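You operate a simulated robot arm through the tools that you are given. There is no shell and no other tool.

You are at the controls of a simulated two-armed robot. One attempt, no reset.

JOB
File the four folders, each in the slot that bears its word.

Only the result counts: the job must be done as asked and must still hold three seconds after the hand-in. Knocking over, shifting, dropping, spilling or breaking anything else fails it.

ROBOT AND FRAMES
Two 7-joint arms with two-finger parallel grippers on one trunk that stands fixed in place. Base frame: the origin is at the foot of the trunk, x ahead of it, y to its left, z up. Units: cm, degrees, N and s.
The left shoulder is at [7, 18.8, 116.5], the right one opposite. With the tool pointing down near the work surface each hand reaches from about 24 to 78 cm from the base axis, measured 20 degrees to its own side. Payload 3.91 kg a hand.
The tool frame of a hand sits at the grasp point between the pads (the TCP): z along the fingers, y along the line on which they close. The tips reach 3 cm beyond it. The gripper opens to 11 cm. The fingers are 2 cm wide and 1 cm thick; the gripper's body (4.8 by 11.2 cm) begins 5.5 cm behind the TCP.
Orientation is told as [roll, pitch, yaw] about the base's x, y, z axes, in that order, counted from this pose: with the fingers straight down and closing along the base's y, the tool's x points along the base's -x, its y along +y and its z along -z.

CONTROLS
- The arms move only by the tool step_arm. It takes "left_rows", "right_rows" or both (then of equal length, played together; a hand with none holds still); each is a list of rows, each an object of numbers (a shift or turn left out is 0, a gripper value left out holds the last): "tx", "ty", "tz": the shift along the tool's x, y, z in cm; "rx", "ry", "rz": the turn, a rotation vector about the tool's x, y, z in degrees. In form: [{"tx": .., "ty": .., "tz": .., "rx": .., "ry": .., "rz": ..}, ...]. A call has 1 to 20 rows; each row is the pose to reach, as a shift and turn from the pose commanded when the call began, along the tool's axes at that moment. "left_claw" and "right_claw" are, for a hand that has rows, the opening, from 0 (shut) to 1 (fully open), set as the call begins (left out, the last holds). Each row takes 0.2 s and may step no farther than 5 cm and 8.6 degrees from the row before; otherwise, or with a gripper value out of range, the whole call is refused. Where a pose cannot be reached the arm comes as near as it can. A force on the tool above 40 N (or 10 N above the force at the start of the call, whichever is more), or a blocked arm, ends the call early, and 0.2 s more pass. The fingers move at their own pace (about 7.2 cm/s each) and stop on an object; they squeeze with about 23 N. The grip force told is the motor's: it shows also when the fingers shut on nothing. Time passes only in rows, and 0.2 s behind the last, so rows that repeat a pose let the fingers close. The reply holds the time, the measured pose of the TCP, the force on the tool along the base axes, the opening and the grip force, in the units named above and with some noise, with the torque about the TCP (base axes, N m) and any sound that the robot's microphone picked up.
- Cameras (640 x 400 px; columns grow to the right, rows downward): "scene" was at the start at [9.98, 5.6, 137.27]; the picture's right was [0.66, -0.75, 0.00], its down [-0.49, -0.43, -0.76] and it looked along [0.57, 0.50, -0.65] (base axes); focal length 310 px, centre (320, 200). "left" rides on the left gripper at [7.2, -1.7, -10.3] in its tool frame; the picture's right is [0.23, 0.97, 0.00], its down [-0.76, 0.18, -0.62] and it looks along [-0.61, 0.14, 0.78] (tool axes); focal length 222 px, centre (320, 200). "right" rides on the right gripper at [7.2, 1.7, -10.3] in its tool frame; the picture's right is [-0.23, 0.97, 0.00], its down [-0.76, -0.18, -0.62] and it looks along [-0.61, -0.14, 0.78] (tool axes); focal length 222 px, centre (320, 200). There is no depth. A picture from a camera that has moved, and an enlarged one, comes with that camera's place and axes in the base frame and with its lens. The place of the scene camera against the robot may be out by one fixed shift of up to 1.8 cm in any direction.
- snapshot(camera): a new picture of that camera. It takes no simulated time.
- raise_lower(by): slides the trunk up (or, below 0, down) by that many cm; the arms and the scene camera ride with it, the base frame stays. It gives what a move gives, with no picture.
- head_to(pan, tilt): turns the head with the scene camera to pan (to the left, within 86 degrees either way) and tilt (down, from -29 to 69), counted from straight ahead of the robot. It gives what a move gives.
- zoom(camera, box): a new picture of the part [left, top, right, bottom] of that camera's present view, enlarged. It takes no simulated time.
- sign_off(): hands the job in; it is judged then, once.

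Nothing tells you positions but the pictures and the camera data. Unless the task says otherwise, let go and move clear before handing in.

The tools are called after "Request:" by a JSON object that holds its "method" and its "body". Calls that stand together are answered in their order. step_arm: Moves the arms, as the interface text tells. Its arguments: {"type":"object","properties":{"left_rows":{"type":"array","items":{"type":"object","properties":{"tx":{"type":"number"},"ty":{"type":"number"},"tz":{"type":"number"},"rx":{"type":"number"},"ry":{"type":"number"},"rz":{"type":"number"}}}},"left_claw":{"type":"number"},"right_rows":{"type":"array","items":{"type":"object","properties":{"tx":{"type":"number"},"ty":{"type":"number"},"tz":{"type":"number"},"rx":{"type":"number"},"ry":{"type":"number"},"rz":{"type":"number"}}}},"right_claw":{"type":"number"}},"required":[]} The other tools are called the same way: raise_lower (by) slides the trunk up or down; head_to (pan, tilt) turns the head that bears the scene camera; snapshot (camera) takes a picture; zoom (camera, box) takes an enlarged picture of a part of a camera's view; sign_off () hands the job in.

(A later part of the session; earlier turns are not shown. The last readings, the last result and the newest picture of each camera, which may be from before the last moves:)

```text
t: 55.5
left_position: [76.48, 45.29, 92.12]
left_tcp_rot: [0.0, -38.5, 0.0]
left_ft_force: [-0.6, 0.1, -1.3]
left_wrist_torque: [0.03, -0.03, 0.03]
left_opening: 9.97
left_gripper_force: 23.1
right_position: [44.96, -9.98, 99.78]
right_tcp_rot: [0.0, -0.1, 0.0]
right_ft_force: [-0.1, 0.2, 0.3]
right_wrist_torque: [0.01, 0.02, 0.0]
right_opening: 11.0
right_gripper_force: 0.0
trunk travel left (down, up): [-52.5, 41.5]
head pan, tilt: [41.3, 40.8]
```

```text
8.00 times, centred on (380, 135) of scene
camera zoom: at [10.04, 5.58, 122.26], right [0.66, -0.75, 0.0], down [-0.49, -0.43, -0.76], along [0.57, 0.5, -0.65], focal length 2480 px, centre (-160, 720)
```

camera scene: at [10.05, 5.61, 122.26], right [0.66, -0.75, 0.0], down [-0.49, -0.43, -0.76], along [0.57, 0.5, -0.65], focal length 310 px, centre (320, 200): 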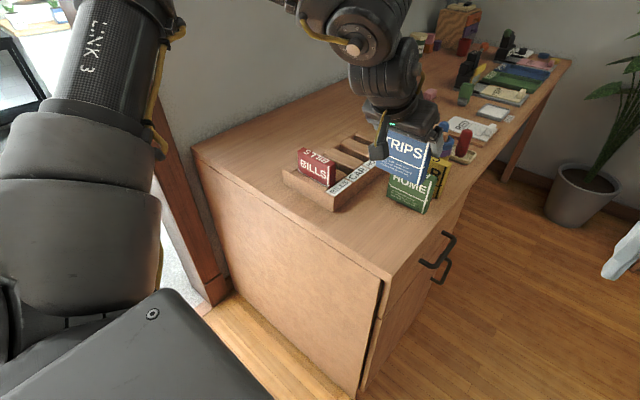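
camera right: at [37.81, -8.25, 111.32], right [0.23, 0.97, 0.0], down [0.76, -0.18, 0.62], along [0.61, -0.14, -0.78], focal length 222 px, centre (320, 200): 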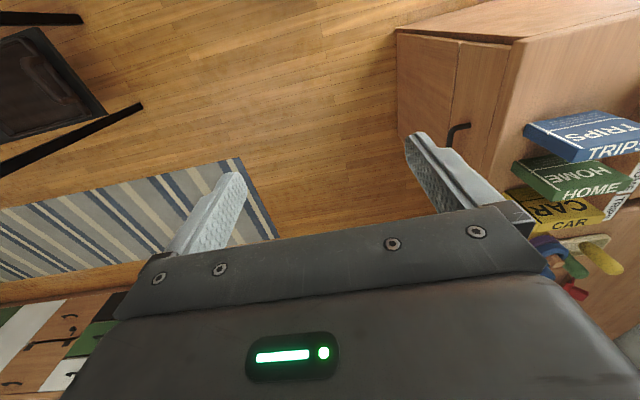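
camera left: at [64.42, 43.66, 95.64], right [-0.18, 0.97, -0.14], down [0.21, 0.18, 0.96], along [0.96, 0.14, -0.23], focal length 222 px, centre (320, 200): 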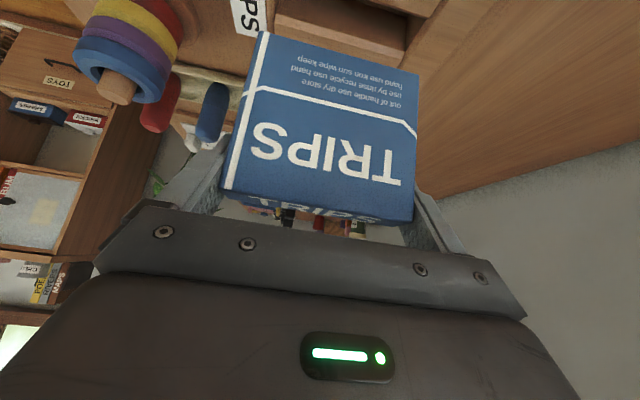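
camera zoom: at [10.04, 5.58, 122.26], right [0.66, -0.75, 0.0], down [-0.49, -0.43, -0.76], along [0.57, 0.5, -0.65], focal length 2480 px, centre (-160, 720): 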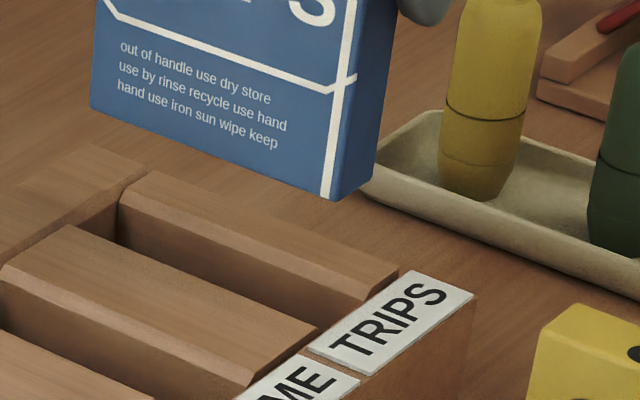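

Measured slot 4 centre is at x≈76.5, y≈45.5; the folder centre is at ≈76.3. I'll correct slightly and lower to just above the slot.

Request:
{"method": "step_arm", "body": {"left_rows": [{"tx": 0.5, "ty": 0.12, "tz": 0.8}, {"tx": 1.0, "ty": 0.12, "tz": 1.5}, {"tx": 1.5, "ty": 0.12, "tz": 2.2}, {"tx": 2.05, "ty": 0.12, "tz": 2.97}, {"tx": 2.05, "ty": 0.12, "tz": 2.97}, {"tx": 2.05, "ty": 0.12, "tz": 2.97}]}}

Request:
{"method": "zoom", "body": {"camera": "left", "box": [220, 0, 460, 110]}}

Request:
{"method": "zoom", "body": {"camera": "scene", "box": [335, 100, 405, 160]}}

```text
t: 56.9
left_position: [76.94, 45.56, 88.42]
left_tcp_rot: [-0.2, -38.5, 0.2]
left_ft_force: [0.4, 0.4, -0.6]
left_wrist_torque: [0.0, 0.04, 0.0]
left_opening: 9.98
left_gripper_force: 22.7
right_position: [44.99, -10.06, 99.91]
right_tcp_rot: [0.1, 0.0, 0.0]
right_ft_force: [-0.8, 0.2, 0.2]
right_wrist_torque: [-0.03, 0.03, 0.0]
right_opening: 10.99
right_gripper_force: 0.0
trunk travel left (down, up): [-52.5, 41.5]
head pan, tilt: [41.3, 40.8]
```

```text
2.67 times, centred on (340, 55) of left
camera zoom: at [64.81, 43.76, 91.9], right [-0.18, 0.97, -0.14], down [0.21, 0.18, 0.96], along [0.96, 0.14, -0.23], focal length 592 px, centre (267, 587)
```

zoom: 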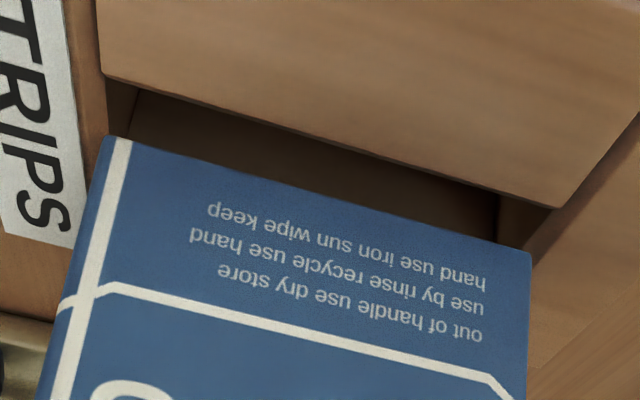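

```text
6.67 times, centred on (370, 130) of scene
camera zoom: at [10.0, 5.6, 122.27], right [0.66, -0.75, 0.0], down [-0.49, -0.43, -0.76], along [0.57, 0.5, -0.65], focal length 2066 px, centre (-13, 667)
```

zoom: 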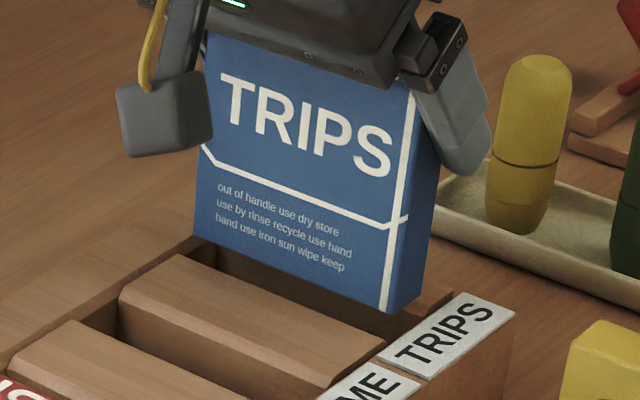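

The folder is about 0.3 cm too far forward; correcting, then lowering into the mouth of the slot.

Request:
{"method": "step_arm", "body": {"left_rows": [{"tx": 0.235, "tz": -0.187}, {"tx": 0.235, "tz": -0.187}, {"tx": 0.55, "tz": 0.2}, {"tx": 0.86, "tz": 0.6}, {"tx": 1.1, "tz": 0.9}, {"tx": 1.29, "tz": 1.143}, {"tx": 1.29, "tz": 1.143}]}}

Request:
{"method": "zoom", "body": {"camera": "left", "box": [220, 0, 460, 110]}}

Request:
{"method": "zoom", "body": {"camera": "scene", "box": [335, 100, 405, 160]}}

```text
t: 58.5
left_position: [76.73, 45.38, 86.59]
left_tcp_rot: [0.0, -38.4, 0.0]
left_ft_force: [6.1, 0.1, -2.6]
left_wrist_torque: [-0.19, -0.49, -0.17]
left_opening: 9.93
left_gripper_force: 22.7
right_position: [45.16, -10.1, 99.65]
right_tcp_rot: [0.0, 0.0, -0.1]
right_ft_force: [-0.2, 1.5, 0.7]
right_wrist_torque: [0.05, 0.0, -0.02]
right_opening: 11.0
right_gripper_force: 0.1
trunk travel left (down, up): [-52.5, 41.5]
head pan, tilt: [41.3, 40.8]
```

```text
2.67 times, centred on (340, 55) of left
camera zoom: at [64.66, 43.7, 90.13], right [-0.18, 0.97, -0.14], down [0.21, 0.18, 0.96], along [0.96, 0.14, -0.24], focal length 592 px, centre (267, 587)
```

zoom: 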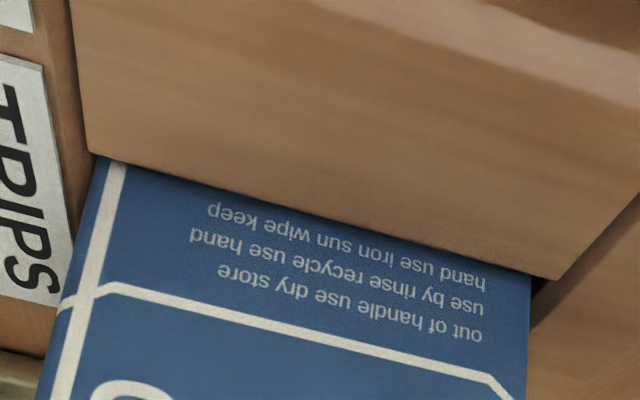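

```text
6.67 times, centred on (370, 130) of scene
camera zoom: at [10.11, 5.6, 122.25], right [0.66, -0.75, 0.0], down [-0.49, -0.43, -0.76], along [0.57, 0.5, -0.65], focal length 2066 px, centre (-13, 667)
```

zoom: 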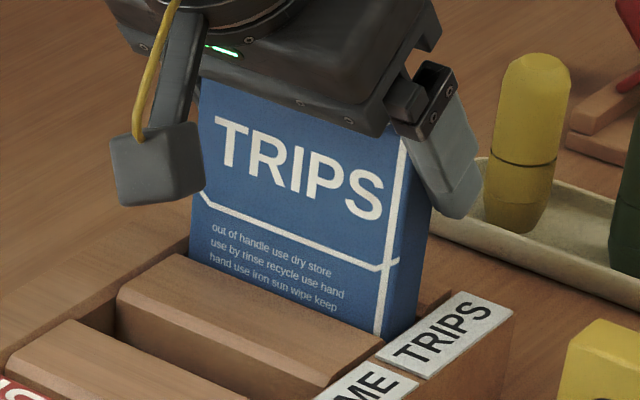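

The folder is in the slot mouth but pressing the near wall (+6 N in x). I'll ease it forward 0.2 cm.

Request:
{"method": "step_arm", "body": {"left_rows": [{"tx": -0.08, "tz": 0.06}, {"tx": -0.157, "tz": 0.125}, {"tx": -0.157, "tz": 0.125}]}}

```text
t: 59.2
left_position: [76.81, 45.38, 86.62]
left_tcp_rot: [0.0, -38.5, 0.2]
left_ft_force: [0.2, -0.7, -1.5]
left_wrist_torque: [0.04, 0.01, 0.01]
left_opening: 9.94
left_gripper_force: 23.2
right_position: [45.12, -10.01, 99.68]
right_tcp_rot: [0.0, 0.0, 0.1]
right_ft_force: [0.3, 0.7, -0.1]
right_wrist_torque: [0.01, -0.01, -0.02]
right_opening: 11.02
right_gripper_force: 0.1
trunk travel left (down, up): [-52.5, 41.5]
head pan, tilt: [41.3, 40.8]
```

Request:
{"method": "step_arm", "body": {"left_rows": [{"tx": 0.2, "tz": 0.33}, {"tx": 0.43, "tz": 0.62}, {"tx": 0.66, "tz": 0.91}, {"tx": 0.894, "tz": 1.2}, {"tx": 0.894, "tz": 1.2}]}}

Request:
{"method": "zoom", "body": {"camera": "scene", "box": [335, 100, 405, 160]}}

```text
t: 60.5
left_position: [76.99, 45.41, 85.27]
left_tcp_rot: [0.0, -38.6, 0.2]
left_ft_force: [0.6, 0.4, -0.2]
left_wrist_torque: [0.0, 0.03, 0.01]
left_opening: 9.94
left_gripper_force: 23.1
right_position: [45.0, -10.0, 99.86]
right_tcp_rot: [0.0, 0.0, 0.1]
right_ft_force: [-0.3, -0.8, -0.5]
right_wrist_torque: [-0.02, 0.0, 0.0]
right_opening: 10.99
right_gripper_force: 0.1
trunk travel left (down, up): [-52.5, 41.5]
head pan, tilt: [41.3, 40.8]
```

```text
6.67 times, centred on (370, 130) of scene
camera zoom: at [9.99, 5.59, 122.27], right [0.66, -0.75, 0.0], down [-0.49, -0.43, -0.76], along [0.57, 0.5, -0.65], focal length 2066 px, centre (-13, 667)
```

zoom: 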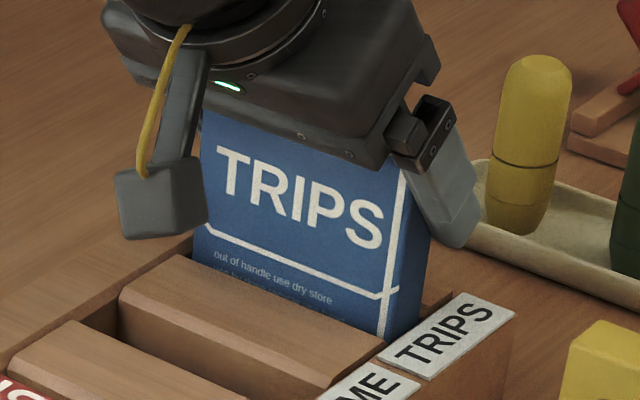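

Request:
{"method": "step_arm", "body": {"left_rows": [{"tx": 0.25, "tz": 0.31}, {"tx": 0.5, "tz": 0.63}, {"tx": 0.747, "tz": 0.939}, {"tx": 0.747, "tz": 0.939}]}}

Request:
{"method": "step_arm", "body": {"left_rows": [{"tx": 0.12, "tz": 0.157}, {"tx": 0.25, "tz": 0.31}, {"tx": 0.31, "tz": 0.39}, {"tx": 0.31, "tz": 0.39}]}}

Request:
{"method": "zoom", "body": {"camera": "scene", "box": [335, 100, 405, 160]}}

```text
t: 61.5
left_position: [76.92, 45.44, 83.95]
left_tcp_rot: [0.0, -38.5, 0.0]
left_ft_force: [-0.4, -0.6, -0.9]
left_wrist_torque: [0.01, 0.0, 0.01]
left_opening: 9.95
left_gripper_force: 23.2
right_position: [44.99, -10.15, 99.85]
right_tcp_rot: [0.1, 0.0, 0.0]
right_ft_force: [0.3, 0.5, -0.2]
right_wrist_torque: [0.0, 0.0, 0.0]
right_opening: 11.0
right_gripper_force: 0.0
trunk travel left (down, up): [-52.5, 41.5]
head pan, tilt: [41.3, 40.8]
```

```text
t: 62.5
left_position: [76.8, 45.37, 83.69]
left_tcp_rot: [0.2, -38.8, 0.0]
left_ft_force: [1.7, 4.7, 10.8]
left_wrist_torque: [0.1, -0.01, 0.0]
left_opening: 9.96
left_gripper_force: 23.4
right_position: [45.02, -10.05, 99.96]
right_tcp_rot: [0.0, -0.1, 0.0]
right_ft_force: [1.1, -0.4, -0.8]
right_wrist_torque: [0.01, 0.0, -0.01]
right_opening: 11.0
right_gripper_force: 0.0
trunk travel left (down, up): [-52.5, 41.5]
head pan, tilt: [41.3, 40.8]
```

```text
6.67 times, centred on (370, 130) of scene
camera zoom: at [9.85, 5.55, 122.3], right [0.66, -0.75, 0.0], down [-0.49, -0.43, -0.76], along [0.57, 0.5, -0.65], focal length 2066 px, centre (-13, 667)
```

zoom: 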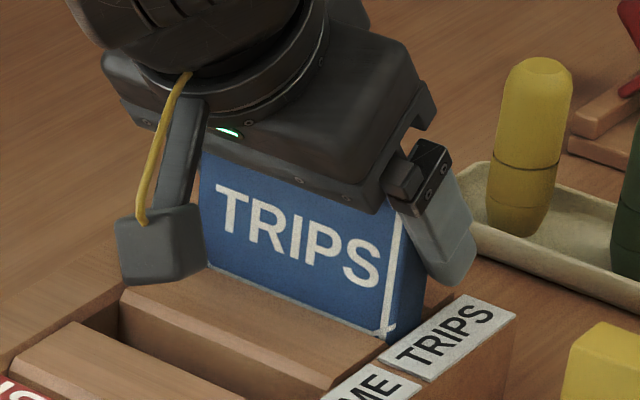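

Floor contact (10.8 N up): TRIPS is seated. I'll relieve the pressure, open, and withdraw.

Request:
{"method": "step_arm", "body": {"left_rows": [{"tx": -0.11, "tz": -0.14}, {"tx": -0.11, "tz": -0.14}]}}

Request:
{"method": "step_arm", "body": {"left_rows": [{}, {}, {}], "left_claw": 1}}

Request:
{"method": "zoom", "body": {"camera": "scene", "box": [335, 100, 405, 160]}}

Request:
{"method": "snapshot", "body": {"camera": "left"}}

```text
t: 63.0
left_position: [76.86, 45.32, 83.71]
left_tcp_rot: [0.1, -38.6, 0.1]
left_ft_force: [3.8, 3.9, 8.5]
left_wrist_torque: [0.16, -0.19, 0.06]
left_opening: 9.93
left_gripper_force: 23.1
right_position: [44.98, -9.94, 99.84]
right_tcp_rot: [0.0, 0.0, -0.1]
right_ft_force: [0.1, -0.5, -0.1]
right_wrist_torque: [0.01, 0.0, 0.07]
right_opening: 11.0
right_gripper_force: 0.1
trunk travel left (down, up): [-52.5, 41.5]
head pan, tilt: [41.3, 40.8]
```

```text
t: 63.9
left_position: [76.99, 45.35, 83.66]
left_tcp_rot: [0.0, -38.4, 0.0]
left_ft_force: [-0.4, -0.5, -0.2]
left_wrist_torque: [-0.03, -0.02, 0.02]
left_opening: 11.02
left_gripper_force: 0.1
right_position: [44.99, -10.1, 99.88]
right_tcp_rot: [0.0, -0.1, 0.0]
right_ft_force: [0.4, -0.6, 0.1]
right_wrist_torque: [0.0, 0.0, -0.01]
right_opening: 11.02
right_gripper_force: 0.1
trunk travel left (down, up): [-52.5, 41.5]
head pan, tilt: [41.3, 40.8]
```

```text
6.67 times, centred on (370, 130) of scene
camera zoom: at [9.99, 5.59, 122.27], right [0.66, -0.75, 0.0], down [-0.49, -0.43, -0.76], along [0.57, 0.5, -0.65], focal length 2066 px, centre (-13, 667)
```

zoom: 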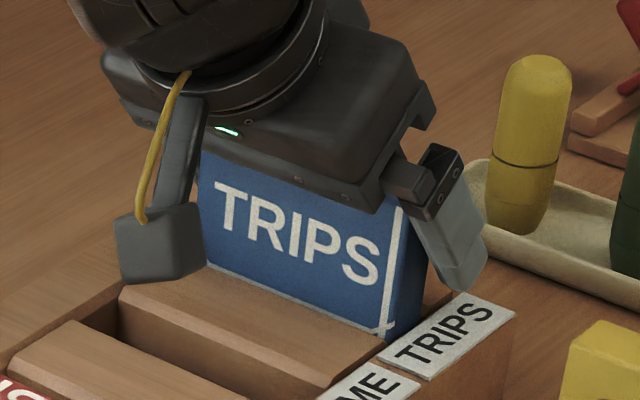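

```text
taken
camera left: at [64.79, 43.6, 87.14], right [-0.18, 0.97, -0.14], down [0.21, 0.18, 0.96], along [0.96, 0.14, -0.23], focal length 222 px, centre (320, 200)
```

left: 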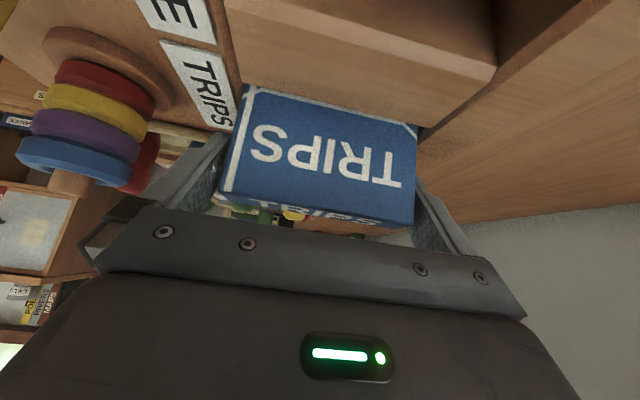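

TRIPS is free and seated. I'll withdraw along the tool axis, then go above HOME with a 24° tilt.

Request:
{"method": "step_arm", "body": {"left_rows": [{"tz": -3}, {"tz": -6.5}, {"tz": -10}, {"tz": -14}, {"tz": -17.04, "ry": 3}, {"tz": -17.04, "ty": -4.5, "ry": 7}, {"tz": -17.04, "ty": -9, "ry": 11}, {"tz": -17.04, "ty": -13.5, "ry": 14.5}, {"tz": -17.04, "ty": -17.5, "ry": 14.5}, {"tz": -17.04, "ty": -18.85, "ry": 14.5}, {"tz": -17.04, "ty": -18.85, "ry": 14.5}]}}

Request:
{"method": "zoom", "body": {"camera": "left", "box": [200, 20, 420, 190]}}

Request:
{"method": "zoom", "body": {"camera": "scene", "box": [280, 80, 460, 220]}}

```text
t: 66.2
left_position: [64.48, 28.22, 96.26]
left_tcp_rot: [-0.1, -24.0, 0.1]
left_ft_force: [-0.6, -0.5, -0.4]
left_wrist_torque: [0.02, 0.02, 0.0]
left_opening: 10.99
left_gripper_force: 0.1
left hand out of reach, approached as far as the arm can: row 9, 10, 11
right_position: [45.16, -9.94, 99.8]
right_tcp_rot: [-0.1, 0.0, 0.1]
right_ft_force: [-0.6, -1.1, 0.9]
right_wrist_torque: [-0.03, 0.02, 0.02]
right_opening: 10.94
right_gripper_force: 0.0
trunk travel left (down, up): [-52.5, 41.5]
head pan, tilt: [41.3, 40.8]
```

```text
2.35 times, centred on (310, 105) of left
camera zoom: at [53.66, 26.57, 102.71], right [-0.21, 0.97, -0.09], down [0.44, 0.18, 0.88], along [0.87, 0.14, -0.47], focal length 523 px, centre (344, 424)
```

zoom: 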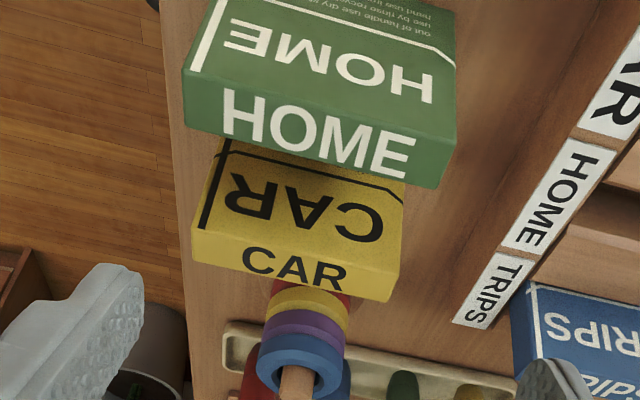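

```text
2.86 times, centred on (370, 150) of scene
camera zoom: at [10.06, 5.61, 122.26], right [0.66, -0.75, 0.0], down [-0.49, -0.43, -0.76], along [0.57, 0.5, -0.65], focal length 886 px, centre (177, 343)
```

zoom: 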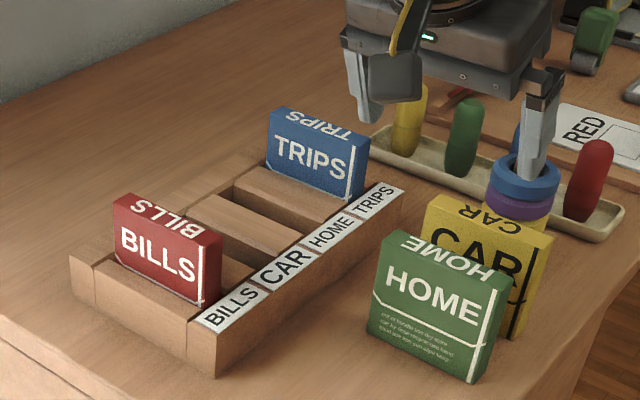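

TRIPS is properly filed. Reach is limited at this height; lower should be easier, so I'll try approaching HOME at a lower height.

Request:
{"method": "step_arm", "body": {"left_rows": [{"tx": 0.8, "tz": 2}, {"tx": 1.6, "tz": 4}, {"tx": 1.2, "tz": 4.8, "ty": -0.6}, {"tx": 0.5, "tz": 5.2, "ty": -1.2}, {"tx": 0.1, "tz": 5.4, "ty": -1.7}, {"tx": 0.1, "tz": 5.4, "ty": -1.7}]}}

Request:
{"method": "snapshot", "body": {"camera": "scene"}}

```text
t: 67.7
left_position: [65.26, 27.87, 91.59]
left_tcp_rot: [-0.1, -24.0, -0.1]
left_ft_force: [-0.2, -0.2, -0.4]
left_wrist_torque: [0.0, 0.0, 0.01]
left_opening: 10.98
left_gripper_force: 0.0
left hand out of reach, approached as far as the arm can: row 4, 5, 6
right_position: [45.04, -10.05, 99.69]
right_tcp_rot: [0.0, -0.1, 0.0]
right_ft_force: [0.4, 0.9, 1.2]
right_wrist_torque: [0.03, -0.01, -0.02]
right_opening: 11.01
right_gripper_force: 0.2
trunk travel left (down, up): [-52.5, 41.5]
head pan, tilt: [41.3, 40.8]
```

```text
taken
camera scene: at [9.98, 5.59, 122.27], right [0.66, -0.75, 0.0], down [-0.49, -0.43, -0.76], along [0.57, 0.5, -0.65], focal length 310 px, centre (320, 200)
```

scene: 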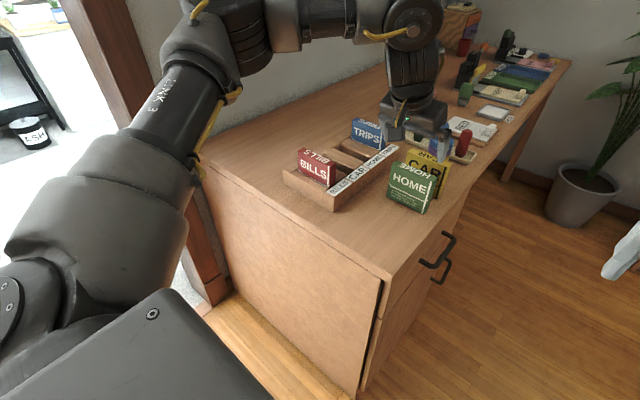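

TRIPS and BILLS are filed. The left arm seems stuck in an elbow-out posture that blocks reaching right. I'll look at the arm itself to understand the posture.

Request:
{"method": "head_to", "body": {"pan": 60, "tilt": 15}}

Request:
{"method": "snapshot", "body": {"camera": "scene"}}

Request:
{"method": "snapshot", "body": {"camera": "right"}}

```text
t: 68.5
left_position: [65.29, 27.86, 91.56]
left_tcp_rot: [0.0, -24.0, 0.1]
left_ft_force: [0.7, 0.0, 0.8]
left_wrist_torque: [-0.01, 0.03, -0.01]
left_opening: 10.97
left_gripper_force: 0.0
right_position: [45.03, -9.95, 99.89]
right_tcp_rot: [0.0, 0.1, 0.0]
right_ft_force: [-0.1, -0.5, 0.2]
right_wrist_torque: [0.01, -0.01, 0.03]
right_opening: 10.98
right_gripper_force: 0.0
trunk travel left (down, up): [-52.5, 41.5]
head pan, tilt: [60.0, 15.0]
```

```text
taken
camera scene: at [8.32, 8.09, 126.34], right [0.87, -0.5, 0.0], down [-0.13, -0.22, -0.97], along [0.48, 0.84, -0.26], focal length 310 px, centre (320, 200)
```

scene: 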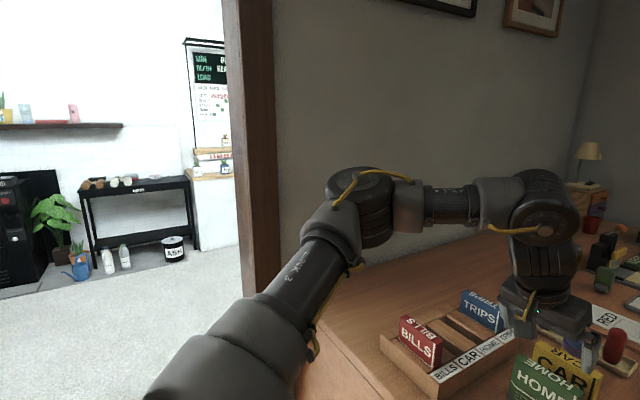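

```text
taken
camera right: at [37.81, -8.28, 110.32], right [0.23, 0.97, 0.0], down [0.76, -0.18, 0.62], along [0.61, -0.14, -0.78], focal length 222 px, centre (320, 200)
```

right: 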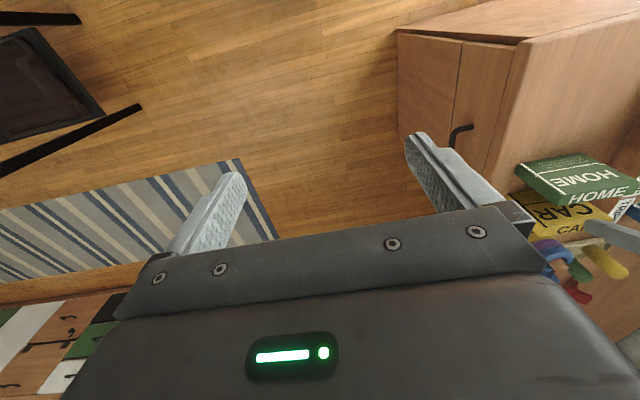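

The arm isn't extended (elbow bent about 65°), so some joint is likely at a limit. I'll test in free air whether a small hand yaw unlocks motion to the right.

Request:
{"method": "step_arm", "body": {"left_rows": [{"tz": -1, "rz": 5}, {"tz": -1, "rz": 10}, {"tz": -1, "rz": 10, "ty": -1}, {"tz": -1, "rz": 10, "ty": -2}, {"tz": -1, "rz": 10, "ty": -3}]}}

Request:
{"method": "snapshot", "body": {"camera": "scene"}}

```text
t: 69.8
left_position: [62.91, 26.45, 93.37]
left_tcp_rot: [4.4, -23.7, -10.9]
left_ft_force: [-0.3, -0.1, 0.7]
left_wrist_torque: [0.0, -0.01, 0.03]
left_opening: 11.02
left_gripper_force: 0.0
left hand out of reach, approached as far as the arm can: row 3, 4, 5
right_position: [44.94, -10.18, 99.9]
right_tcp_rot: [0.0, -0.1, 0.0]
right_ft_force: [0.8, -0.3, 1.0]
right_wrist_torque: [0.02, 0.01, -0.01]
right_opening: 11.03
right_gripper_force: 0.0
trunk travel left (down, up): [-52.5, 41.5]
head pan, tilt: [60.0, 15.0]
```

```text
taken
camera scene: at [8.18, 8.01, 126.37], right [0.87, -0.5, 0.0], down [-0.13, -0.22, -0.97], along [0.48, 0.84, -0.26], focal length 310 px, centre (320, 200)
```

scene: 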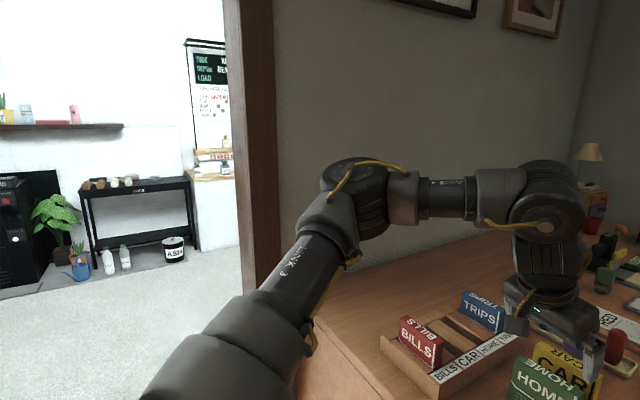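

Yaw isn't the limit; it's a shoulder/elbow posture limit that loosens when the wrist is higher relative to the shoulder. I'll back off, square the hand, tilt to 38° and lower the trunk to bring HOME within range.

Request:
{"method": "step_arm", "body": {"left_rows": [{"tx": 1, "tz": -3, "rz": -4}, {"tx": 1.5, "tz": -6, "rz": -8}, {"tx": 1.5, "tz": -9, "rz": -10}, {"tx": 1.5, "tz": -9, "rz": -10}]}}

Request:
{"method": "raise_lower", "body": {"by": -8}}

Request:
{"method": "head_to", "body": {"pan": 41.3, "tilt": 35}}

Request:
{"method": "snapshot", "body": {"camera": "scene"}}

```text
t: 70.8
left_position: [57.89, 26.81, 100.74]
left_tcp_rot: [0.0, -24.0, 0.0]
left_ft_force: [0.2, 0.9, 0.3]
left_wrist_torque: [0.02, 0.03, 0.04]
left_opening: 10.99
left_gripper_force: 0.1
right_position: [45.05, -9.9, 99.77]
right_tcp_rot: [0.1, 0.0, 0.0]
right_ft_force: [-0.4, 0.6, -0.1]
right_wrist_torque: [0.02, 0.01, -0.02]
right_opening: 11.02
right_gripper_force: 0.0
trunk travel left (down, up): [-52.5, 41.5]
head pan, tilt: [60.0, 15.0]
```

```text
t: 71.9
left_position: [57.61, 26.76, 92.82]
left_tcp_rot: [0.0, -24.1, 0.0]
left_ft_force: [-0.3, 0.8, -0.2]
left_wrist_torque: [0.01, -0.02, 0.01]
left_opening: 11.02
left_gripper_force: 0.1
right_position: [45.1, -9.97, 91.85]
right_tcp_rot: [0.0, -0.1, 0.0]
right_ft_force: [-0.2, 0.0, -0.3]
right_wrist_torque: [0.0, 0.01, -0.01]
right_opening: 11.0
right_gripper_force: 0.1
trunk travel left (down, up): [-44.5, 49.5]
head pan, tilt: [60.0, 15.0]
```

```text
t: 72.8
left_position: [57.76, 26.85, 92.75]
left_tcp_rot: [0.0, -24.1, 0.0]
left_ft_force: [0.1, 1.1, -0.1]
left_wrist_torque: [-0.01, -0.01, 0.01]
left_opening: 10.99
left_gripper_force: 0.0
right_position: [45.04, -10.01, 91.73]
right_tcp_rot: [0.0, 0.0, 0.0]
right_ft_force: [-0.6, 1.1, -0.4]
right_wrist_torque: [0.01, 0.0, -0.04]
right_opening: 10.99
right_gripper_force: 0.1
trunk travel left (down, up): [-44.5, 49.5]
head pan, tilt: [41.3, 35.0]
```

```text
taken
camera scene: at [10.25, 5.83, 115.16], right [0.66, -0.75, 0.0], down [-0.43, -0.38, -0.82], along [0.62, 0.54, -0.57], focal length 310 px, centre (320, 200)
```

scene: 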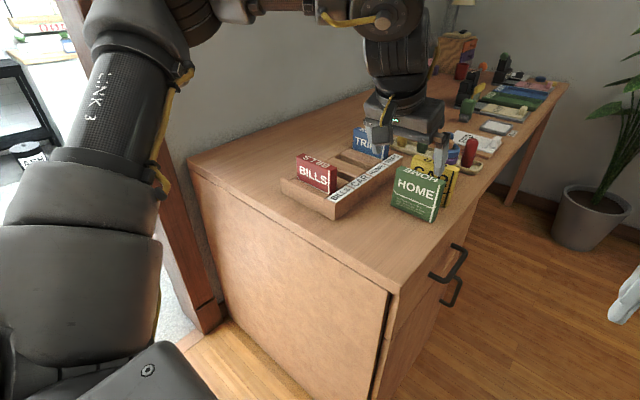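

Request:
{"method": "step_arm", "body": {"left_rows": [{"tx": -2, "tz": 0.9, "ty": -0.2}, {"tx": -4, "tz": 1.8, "ty": -0.3}, {"tx": -6, "tz": 2.7, "ty": -0.3}, {"tx": -7.95, "tz": 3.54, "ty": -0.3}, {"tx": -7.95, "tz": 3.54, "ty": -0.3}, {"tx": -7.95, "tz": 3.54, "ty": -0.3}]}}

```text
t: 74.2
left_position: [63.83, 29.64, 92.0]
left_tcp_rot: [0.0, -24.1, 0.0]
left_ft_force: [-0.1, 0.2, 0.1]
left_wrist_torque: [-0.01, -0.01, -0.03]
left_opening: 11.0
left_gripper_force: 0.0
left hand out of reach, approached as far as the arm can: row 2, 3, 4, 5, 6
right_position: [45.0, -10.04, 91.74]
right_tcp_rot: [0.0, 0.0, 0.1]
right_ft_force: [-0.6, -0.5, 0.3]
right_wrist_torque: [0.0, -0.03, -0.04]
right_opening: 10.98
right_gripper_force: 0.0
trunk travel left (down, up): [-44.5, 49.5]
head pan, tilt: [41.3, 35.0]
```

Lowering the trunk made it worse, so a moderate height is best and the wrist must be kept closer in. I'll raise the trunk 4 cm and use 38.5° tilt to bring HOME within the workable zone.

Request:
{"method": "raise_lower", "body": {"by": 4}}

Request:
{"method": "step_arm", "body": {"left_rows": [{"tx": 1, "ry": -4}, {"tx": 1, "ry": -8}, {"tx": 1, "ry": -12}, {"ry": -14.4, "tx": 0.6, "tz": 1.5}, {"ry": -14.4, "ty": -1, "tx": 0.17, "tz": 3}, {"ry": -14.4, "ty": -2, "tx": 0.17, "tz": 4.5}, {"ry": -14.4, "ty": -3.1, "tx": 0.17, "tz": 6}, {"ry": -14.4, "ty": -3.1, "tx": 0.17, "tz": 6}]}}

Request:
{"method": "snapshot", "body": {"camera": "left"}}

Request:
{"method": "zoom", "body": {"camera": "scene", "box": [340, 80, 480, 220]}}

```text
t: 75.0
left_position: [63.75, 29.65, 96.08]
left_tcp_rot: [0.1, -24.1, -0.1]
left_ft_force: [0.7, -0.2, -0.1]
left_wrist_torque: [0.01, 0.0, -0.04]
left_opening: 10.99
left_gripper_force: 0.1
right_position: [45.12, -10.0, 95.73]
right_tcp_rot: [0.0, 0.0, 0.0]
right_ft_force: [-0.8, -0.6, 0.1]
right_wrist_torque: [0.01, 0.03, 0.05]
right_opening: 11.02
right_gripper_force: 0.0
trunk travel left (down, up): [-48.5, 45.5]
head pan, tilt: [41.3, 35.0]
```

```text
t: 76.8
left_position: [65.87, 26.67, 90.56]
left_tcp_rot: [0.0, -38.5, 0.1]
left_ft_force: [-1.5, -0.4, -0.6]
left_wrist_torque: [-0.03, -0.01, -0.01]
left_opening: 11.02
left_gripper_force: 0.0
right_position: [44.86, -10.01, 95.77]
right_tcp_rot: [0.0, 0.0, 0.0]
right_ft_force: [-0.3, -0.5, -0.2]
right_wrist_torque: [-0.03, -0.03, 0.02]
right_opening: 10.98
right_gripper_force: 0.0
trunk travel left (down, up): [-48.5, 45.5]
head pan, tilt: [41.3, 35.0]
```

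```text
taken
camera left: at [53.83, 24.95, 94.04], right [-0.18, 0.97, -0.14], down [0.21, 0.18, 0.96], along [0.96, 0.14, -0.23], focal length 222 px, centre (320, 200)
```

left: 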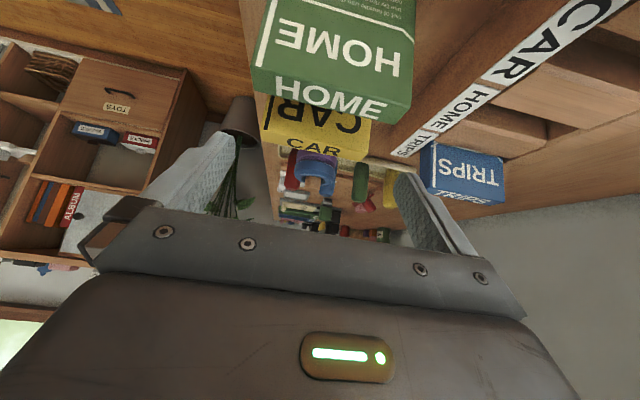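

```text
2.86 times, centred on (410, 150) of scene
camera zoom: at [10.19, 5.82, 119.16], right [0.66, -0.75, 0.0], down [-0.43, -0.38, -0.82], along [0.62, 0.54, -0.57], focal length 886 px, centre (63, 343)
```

zoom: 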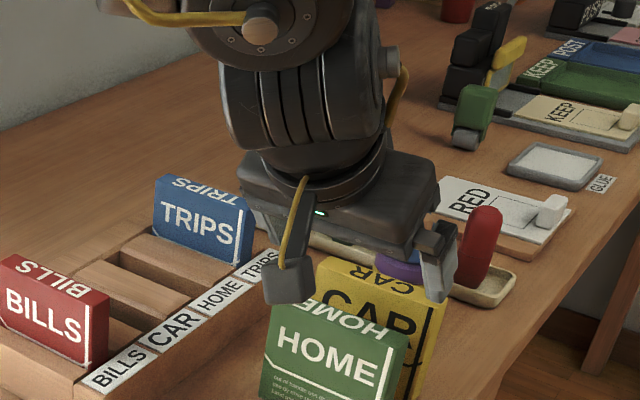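

In range. Descending onto HOME.

Request:
{"method": "step_arm", "body": {"left_rows": [{"tx": 1.2, "ty": -0.1, "tz": 1.6}, {"tx": 2.2, "ty": -0.15, "tz": 3.1}, {"tx": 3.1, "ty": -0.15, "tz": 4.5}, {"tx": 4.1, "ty": -0.15, "tz": 6.01}, {"tx": 4.1, "ty": -0.15, "tz": 6.01}, {"tx": 4.1, "ty": -0.15, "tz": 6.01}]}}

Request:
{"method": "snapshot", "body": {"camera": "left"}}

Request:
{"method": "zoom", "body": {"camera": "scene", "box": [340, 80, 480, 220]}}

```text
t: 78.2
left_position: [66.42, 26.38, 83.38]
left_tcp_rot: [-0.1, -38.4, 0.0]
left_ft_force: [-0.1, -0.3, -0.4]
left_wrist_torque: [0.01, -0.02, -0.03]
left_opening: 11.02
left_gripper_force: 0.0
right_position: [45.09, -9.91, 95.83]
right_tcp_rot: [0.0, 0.0, -0.1]
right_ft_force: [-0.7, 0.3, 0.3]
right_wrist_torque: [-0.01, 0.06, 0.0]
right_opening: 11.01
right_gripper_force: 0.0
trunk travel left (down, up): [-48.5, 45.5]
head pan, tilt: [41.3, 35.0]
```

```text
taken
camera left: at [54.32, 24.71, 86.88], right [-0.18, 0.97, -0.14], down [0.21, 0.18, 0.96], along [0.96, 0.14, -0.24], focal length 222 px, centre (320, 200)
```

left: 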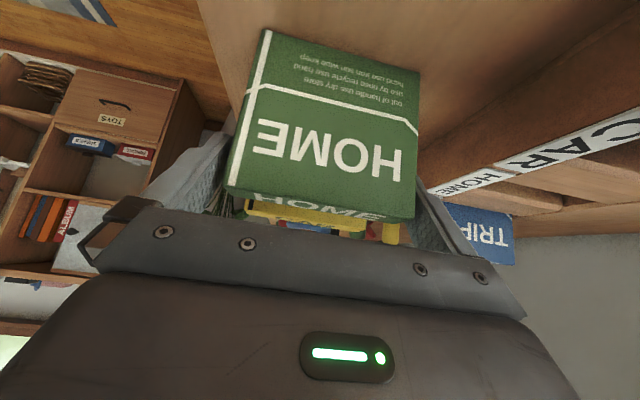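

```text
2.86 times, centred on (410, 150) of scene
camera zoom: at [10.28, 5.83, 119.15], right [0.66, -0.75, 0.0], down [-0.43, -0.38, -0.82], along [0.62, 0.54, -0.57], focal length 886 px, centre (63, 343)
```

zoom: 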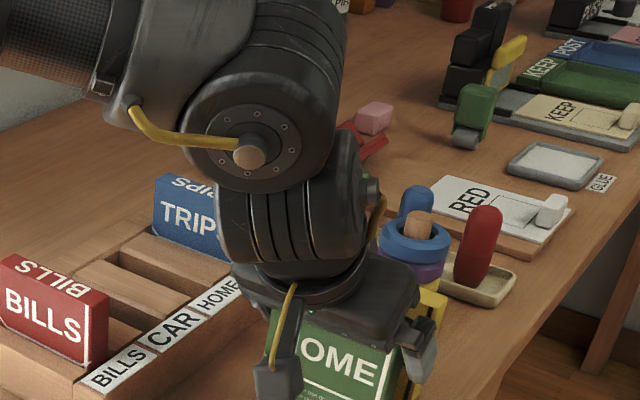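

Request:
{"method": "step_arm", "body": {"left_rows": [{}, {}, {}, {}], "left_claw": 0}}

Request:
{"method": "step_arm", "body": {"left_rows": [{"tx": -0.62, "tz": -0.784}, {"tx": -1.56, "tz": -1.96}, {"tx": -2.5, "tz": -3.13}, {"tx": -2.5, "tz": -3.13}, {"tx": 0, "tz": -5.0}, {"tx": 2.98, "tz": -7.5}, {"tx": 2.98, "tz": -7.5}, {"tx": 2.98, "tz": -7.5}]}}

Request:
{"method": "snapshot", "body": {"camera": "left"}}

Request:
{"method": "zoom", "body": {"camera": "scene", "box": [340, 80, 480, 220]}}

```text
t: 79.2
left_position: [66.35, 26.46, 83.29]
left_tcp_rot: [0.0, -38.4, 0.0]
left_ft_force: [-0.6, -0.2, 0.4]
left_wrist_torque: [0.0, 0.02, -0.04]
left_opening: 9.95
left_gripper_force: 22.3
right_position: [45.14, -9.99, 95.76]
right_tcp_rot: [0.0, 0.1, 0.0]
right_ft_force: [0.0, 0.0, -0.3]
right_wrist_torque: [0.0, 0.01, 0.01]
right_opening: 11.0
right_gripper_force: 0.1
trunk travel left (down, up): [-48.5, 45.5]
head pan, tilt: [41.3, 35.0]
```

```text
t: 81.0
left_position: [59.21, 26.42, 87.11]
left_tcp_rot: [0.1, -38.5, 0.1]
left_ft_force: [-0.7, 0.0, -0.7]
left_wrist_torque: [-0.03, 0.0, -0.03]
left_opening: 9.93
left_gripper_force: 23.3
right_position: [45.05, -10.07, 95.81]
right_tcp_rot: [0.1, 0.0, 0.0]
right_ft_force: [0.2, 0.4, 0.4]
right_wrist_torque: [-0.02, -0.06, 0.01]
right_opening: 11.0
right_gripper_force: 0.0
trunk travel left (down, up): [-48.5, 45.5]
head pan, tilt: [41.3, 35.0]
```

```text
taken
camera left: at [47.25, 24.62, 90.66], right [-0.18, 0.97, -0.14], down [0.21, 0.18, 0.96], along [0.96, 0.14, -0.23], focal length 222 px, centre (320, 200)
```

left: 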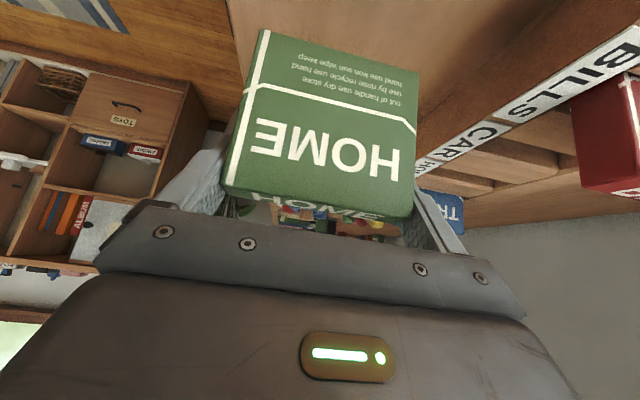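

```text
2.86 times, centred on (410, 150) of scene
camera zoom: at [10.22, 5.81, 119.16], right [0.66, -0.75, 0.0], down [-0.43, -0.38, -0.82], along [0.62, 0.54, -0.57], focal length 886 px, centre (63, 343)
```

zoom: 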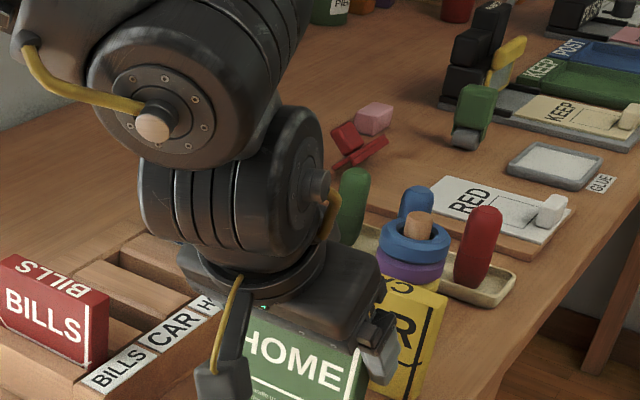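

HOME is held. Setting it down here at x≈59 for the regrip, feeling for the table.

Request:
{"method": "step_arm", "body": {"left_rows": [{"tx": 0.75, "tz": 0.94}, {"tx": 1.5, "tz": 1.88}, {"tx": 1.87, "tz": 2.35}, {"tx": 2.12, "tz": 2.66}, {"tx": 2.12, "tz": 2.66}]}}

Request:
{"method": "step_arm", "body": {"left_rows": [{"tx": 0.06, "tz": 0.08}, {"tx": 0.12, "tz": 0.157}, {"tx": 0.19, "tz": 0.235}, {"tx": 0.19, "tz": 0.235}]}}

```text
t: 82.2
left_position: [59.51, 26.33, 83.89]
left_tcp_rot: [0.0, -38.3, -0.1]
left_ft_force: [-0.6, 0.3, -0.2]
left_wrist_torque: [0.01, 0.02, -0.03]
left_opening: 9.93
left_gripper_force: 23.1
right_position: [45.13, -10.03, 95.82]
right_tcp_rot: [0.1, 0.0, 0.0]
right_ft_force: [-0.6, 1.0, -0.6]
right_wrist_torque: [0.03, -0.01, 0.0]
right_opening: 10.99
right_gripper_force: 0.0
trunk travel left (down, up): [-48.5, 45.5]
head pan, tilt: [41.3, 35.0]
```

```text
t: 83.2
left_position: [59.47, 26.39, 83.58]
left_tcp_rot: [0.0, -38.4, 0.0]
left_ft_force: [-0.6, 0.4, 0.2]
left_wrist_torque: [-0.02, -0.02, -0.02]
left_opening: 9.95
left_gripper_force: 23.1
right_position: [45.13, -10.06, 95.86]
right_tcp_rot: [0.0, 0.0, 0.0]
right_ft_force: [0.1, -0.5, 0.0]
right_wrist_torque: [0.03, 0.03, 0.04]
right_opening: 11.01
right_gripper_force: 0.1
trunk travel left (down, up): [-48.5, 45.5]
head pan, tilt: [41.3, 35.0]
```

Request:
{"method": "step_arm", "body": {"left_rows": [{"tx": 0.06, "tz": 0.08}, {"tx": 0.12, "tz": 0.157}, {"tx": 0.12, "tz": 0.157}]}}

Request:
{"method": "step_arm", "body": {"left_rows": [{"tx": 0.04, "tz": 0.05}, {"tx": 0.08, "tz": 0.1}, {"tx": 0.08, "tz": 0.1}]}}

```text
t: 84.0
left_position: [59.64, 26.48, 83.38]
left_tcp_rot: [0.0, -38.5, 0.0]
left_ft_force: [-0.5, 0.2, 0.3]
left_wrist_torque: [-0.03, 0.0, -0.02]
left_opening: 9.9
left_gripper_force: 23.3
right_position: [45.08, -9.88, 95.82]
right_tcp_rot: [0.0, 0.0, 0.0]
right_ft_force: [-0.4, 0.0, 0.3]
right_wrist_torque: [0.02, -0.01, -0.03]
right_opening: 11.0
right_gripper_force: 0.1
trunk travel left (down, up): [-48.5, 45.5]
head pan, tilt: [41.3, 35.0]
```

```text
t: 84.8
left_position: [59.51, 26.42, 83.27]
left_tcp_rot: [0.1, -38.5, 0.1]
left_ft_force: [1.0, 0.1, 3.4]
left_wrist_torque: [-0.15, -0.05, 0.03]
left_opening: 9.94
left_gripper_force: 23.3
right_position: [45.05, -9.98, 95.76]
right_tcp_rot: [0.1, 0.0, 0.0]
right_ft_force: [0.1, -0.4, 0.6]
right_wrist_torque: [0.01, 0.03, -0.01]
right_opening: 11.02
right_gripper_force: 0.1
trunk travel left (down, up): [-48.5, 45.5]
head pan, tilt: [41.3, 35.0]
```

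Table contact. Opening, reducing tilt to 28°, and regripping.

Request:
{"method": "step_arm", "body": {"left_rows": [{}, {}, {}], "left_claw": 1}}

Request:
{"method": "step_arm", "body": {"left_rows": [{"ry": 4}, {"ry": 8}, {"ry": 10.5}, {"ry": 10.5}, {"ry": 10.5}]}}

Request:
{"method": "snapshot", "body": {"camera": "left"}}

Request:
{"method": "zoom", "body": {"camera": "scene", "box": [340, 80, 480, 220]}}

```text
t: 85.6
left_position: [59.51, 26.33, 83.29]
left_tcp_rot: [0.0, -38.4, 0.0]
left_ft_force: [-0.3, -0.2, 0.3]
left_wrist_torque: [0.01, 0.02, -0.03]
left_opening: 10.99
left_gripper_force: 0.1
right_position: [45.06, -10.02, 95.9]
right_tcp_rot: [0.0, -0.1, 0.1]
right_ft_force: [-0.2, 0.2, -0.1]
right_wrist_torque: [0.0, 0.01, 0.0]
right_opening: 11.02
right_gripper_force: 0.0
trunk travel left (down, up): [-48.5, 45.5]
head pan, tilt: [41.3, 35.0]
```

```text
t: 86.8
left_position: [59.5, 26.3, 83.29]
left_tcp_rot: [0.0, -28.0, -0.1]
left_ft_force: [0.4, 0.3, -0.3]
left_wrist_torque: [0.0, -0.03, 0.06]
left_opening: 11.01
left_gripper_force: 0.0
right_position: [45.01, -9.96, 95.75]
right_tcp_rot: [0.0, 0.0, 0.0]
right_ft_force: [0.7, -0.7, 0.5]
right_wrist_torque: [-0.03, 0.02, -0.02]
right_opening: 11.03
right_gripper_force: 0.0
trunk travel left (down, up): [-48.5, 45.5]
head pan, tilt: [41.3, 35.0]
```

```text
taken
camera left: at [48.31, 24.63, 89.01], right [-0.2, 0.97, -0.11], down [0.38, 0.18, 0.91], along [0.9, 0.14, -0.41], focal length 222 px, centre (320, 200)
```

left: 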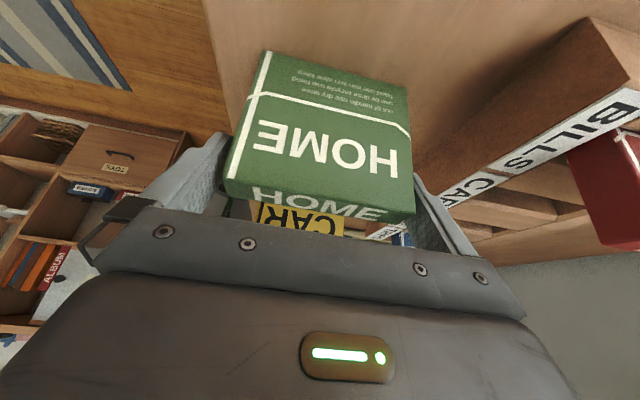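

```text
2.86 times, centred on (410, 150) of scene
camera zoom: at [10.26, 5.82, 119.15], right [0.66, -0.75, 0.0], down [-0.43, -0.38, -0.82], along [0.62, 0.54, -0.57], focal length 886 px, centre (63, 343)
```

zoom: 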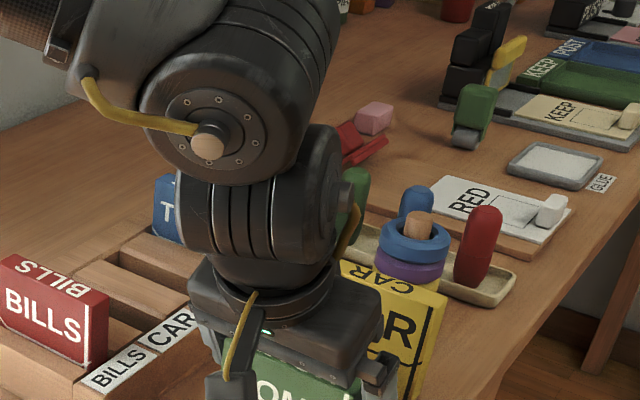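

Request:
{"method": "step_arm", "body": {"left_rows": [{"ty": 0.05}, {"ty": 0.05}, {"ty": 0.05}, {"ty": 0.05}], "left_claw": 0}}

Request:
{"method": "step_arm", "body": {"left_rows": [{"tx": -0.47, "tz": -0.883}, {"tx": -1.4, "tz": -2.65}, {"tx": -3.0, "tz": -5.6}, {"tx": -4.6, "tz": -8.6}, {"tx": -5.16, "tz": -9.71}, {"tx": -5.16, "tz": -9.71, "ty": 4}, {"tx": -5.16, "tz": -9.71, "ty": 8.5}, {"tx": -5.16, "tz": -9.71, "ty": 13}, {"tx": -5.16, "tz": -9.71, "ty": 17}, {"tx": -5.16, "tz": -9.71, "ty": 19.1}, {"tx": -5.16, "tz": -9.71, "ty": 19.1}]}}

Request:
{"method": "step_arm", "body": {"left_rows": [{"tx": -2, "tz": 2}, {"tx": -4, "tz": 4}, {"tx": -6, "tz": 6}, {"tx": -7.4, "tz": 7.3}, {"tx": -7.4, "tz": 7.3}, {"tx": -7.4, "tz": 7.3}]}}

Request:
{"method": "snapshot", "body": {"camera": "left"}}

Request:
{"method": "zoom", "body": {"camera": "scene", "box": [290, 90, 430, 210]}}

```text
t: 87.8
left_position: [59.51, 26.36, 83.37]
left_tcp_rot: [0.1, -27.9, 0.0]
left_ft_force: [0.1, 0.5, 0.1]
left_wrist_torque: [0.03, 0.01, 0.0]
left_opening: 9.93
left_gripper_force: 23.2
right_position: [45.02, -10.02, 95.75]
right_tcp_rot: [0.0, -0.1, 0.0]
right_ft_force: [-1.0, 0.5, 0.4]
right_wrist_torque: [0.03, 0.02, -0.01]
right_opening: 11.0
right_gripper_force: 0.0
trunk travel left (down, up): [-48.5, 45.5]
head pan, tilt: [41.3, 35.0]
```

```text
t: 90.2
left_position: [59.41, 45.56, 94.35]
left_tcp_rot: [0.1, -27.8, 0.1]
left_ft_force: [-0.5, 0.9, -1.1]
left_wrist_torque: [-0.01, 0.0, 0.0]
left_opening: 9.96
left_gripper_force: 22.7
right_position: [44.98, -9.97, 95.75]
right_tcp_rot: [0.0, 0.0, -0.1]
right_ft_force: [-0.1, -0.1, -0.6]
right_wrist_torque: [-0.03, 0.02, -0.02]
right_opening: 10.99
right_gripper_force: 0.0
trunk travel left (down, up): [-48.5, 45.5]
head pan, tilt: [41.3, 35.0]
```

```text
t: 91.6
left_position: [69.28, 45.31, 91.37]
left_tcp_rot: [0.0, -27.9, 0.1]
left_ft_force: [0.6, 0.0, -0.8]
left_wrist_torque: [0.03, -0.02, 0.02]
left_opening: 9.93
left_gripper_force: 23.4
right_position: [45.07, -9.99, 95.73]
right_tcp_rot: [0.0, 0.0, 0.0]
right_ft_force: [-1.1, 0.2, -0.6]
right_wrist_torque: [0.02, -0.03, -0.05]
right_opening: 11.0
right_gripper_force: 0.1
trunk travel left (down, up): [-48.5, 45.5]
head pan, tilt: [41.3, 35.0]
```

```text
taken
camera left: at [58.08, 43.57, 97.13], right [-0.2, 0.97, -0.11], down [0.38, 0.18, 0.91], along [0.9, 0.14, -0.41], focal length 222 px, centre (320, 200)
```

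left: 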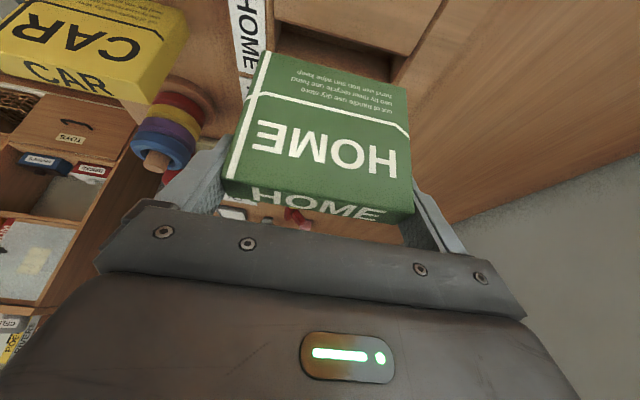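

```text
3.33 times, centred on (360, 150) of scene
camera zoom: at [10.3, 5.82, 119.15], right [0.66, -0.75, 0.0], down [-0.43, -0.38, -0.82], along [0.62, 0.54, -0.57], focal length 1033 px, centre (187, 367)
```

zoom: 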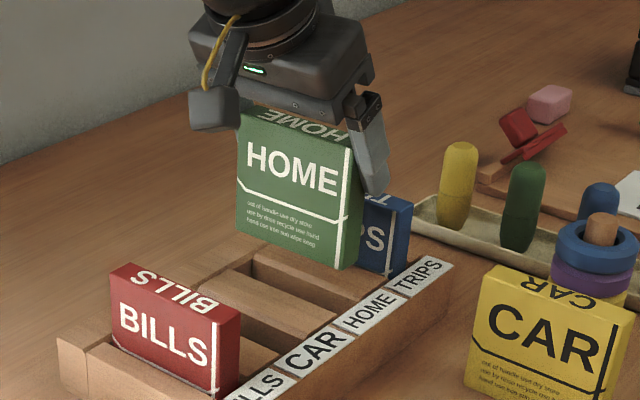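

Request:
{"method": "zoom", "body": {"camera": "left", "box": [200, 0, 440, 150]}}

Request:
{"method": "zoom", "body": {"camera": "left", "box": [200, 100, 440, 250]}}

```text
2.67 times, centred on (320, 75) of left
camera zoom: at [58.08, 43.57, 97.13], right [-0.2, 0.97, -0.11], down [0.38, 0.18, 0.91], along [0.9, 0.14, -0.41], focal length 592 px, centre (320, 533)
```

zoom: 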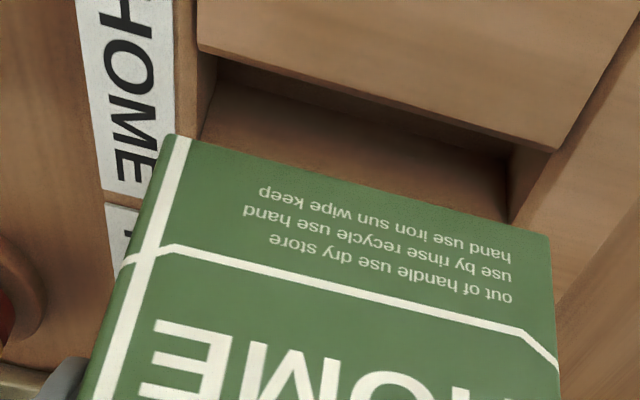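

```text
2.67 times, centred on (320, 175) of left
camera zoom: at [58.08, 43.57, 97.13], right [-0.2, 0.97, -0.11], down [0.38, 0.18, 0.91], along [0.9, 0.14, -0.41], focal length 592 px, centre (320, 267)
```

zoom: 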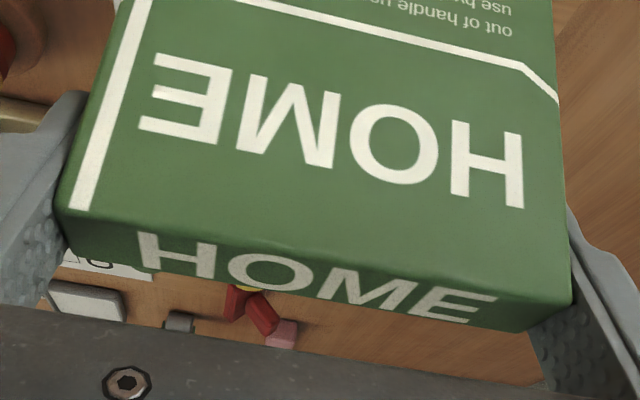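

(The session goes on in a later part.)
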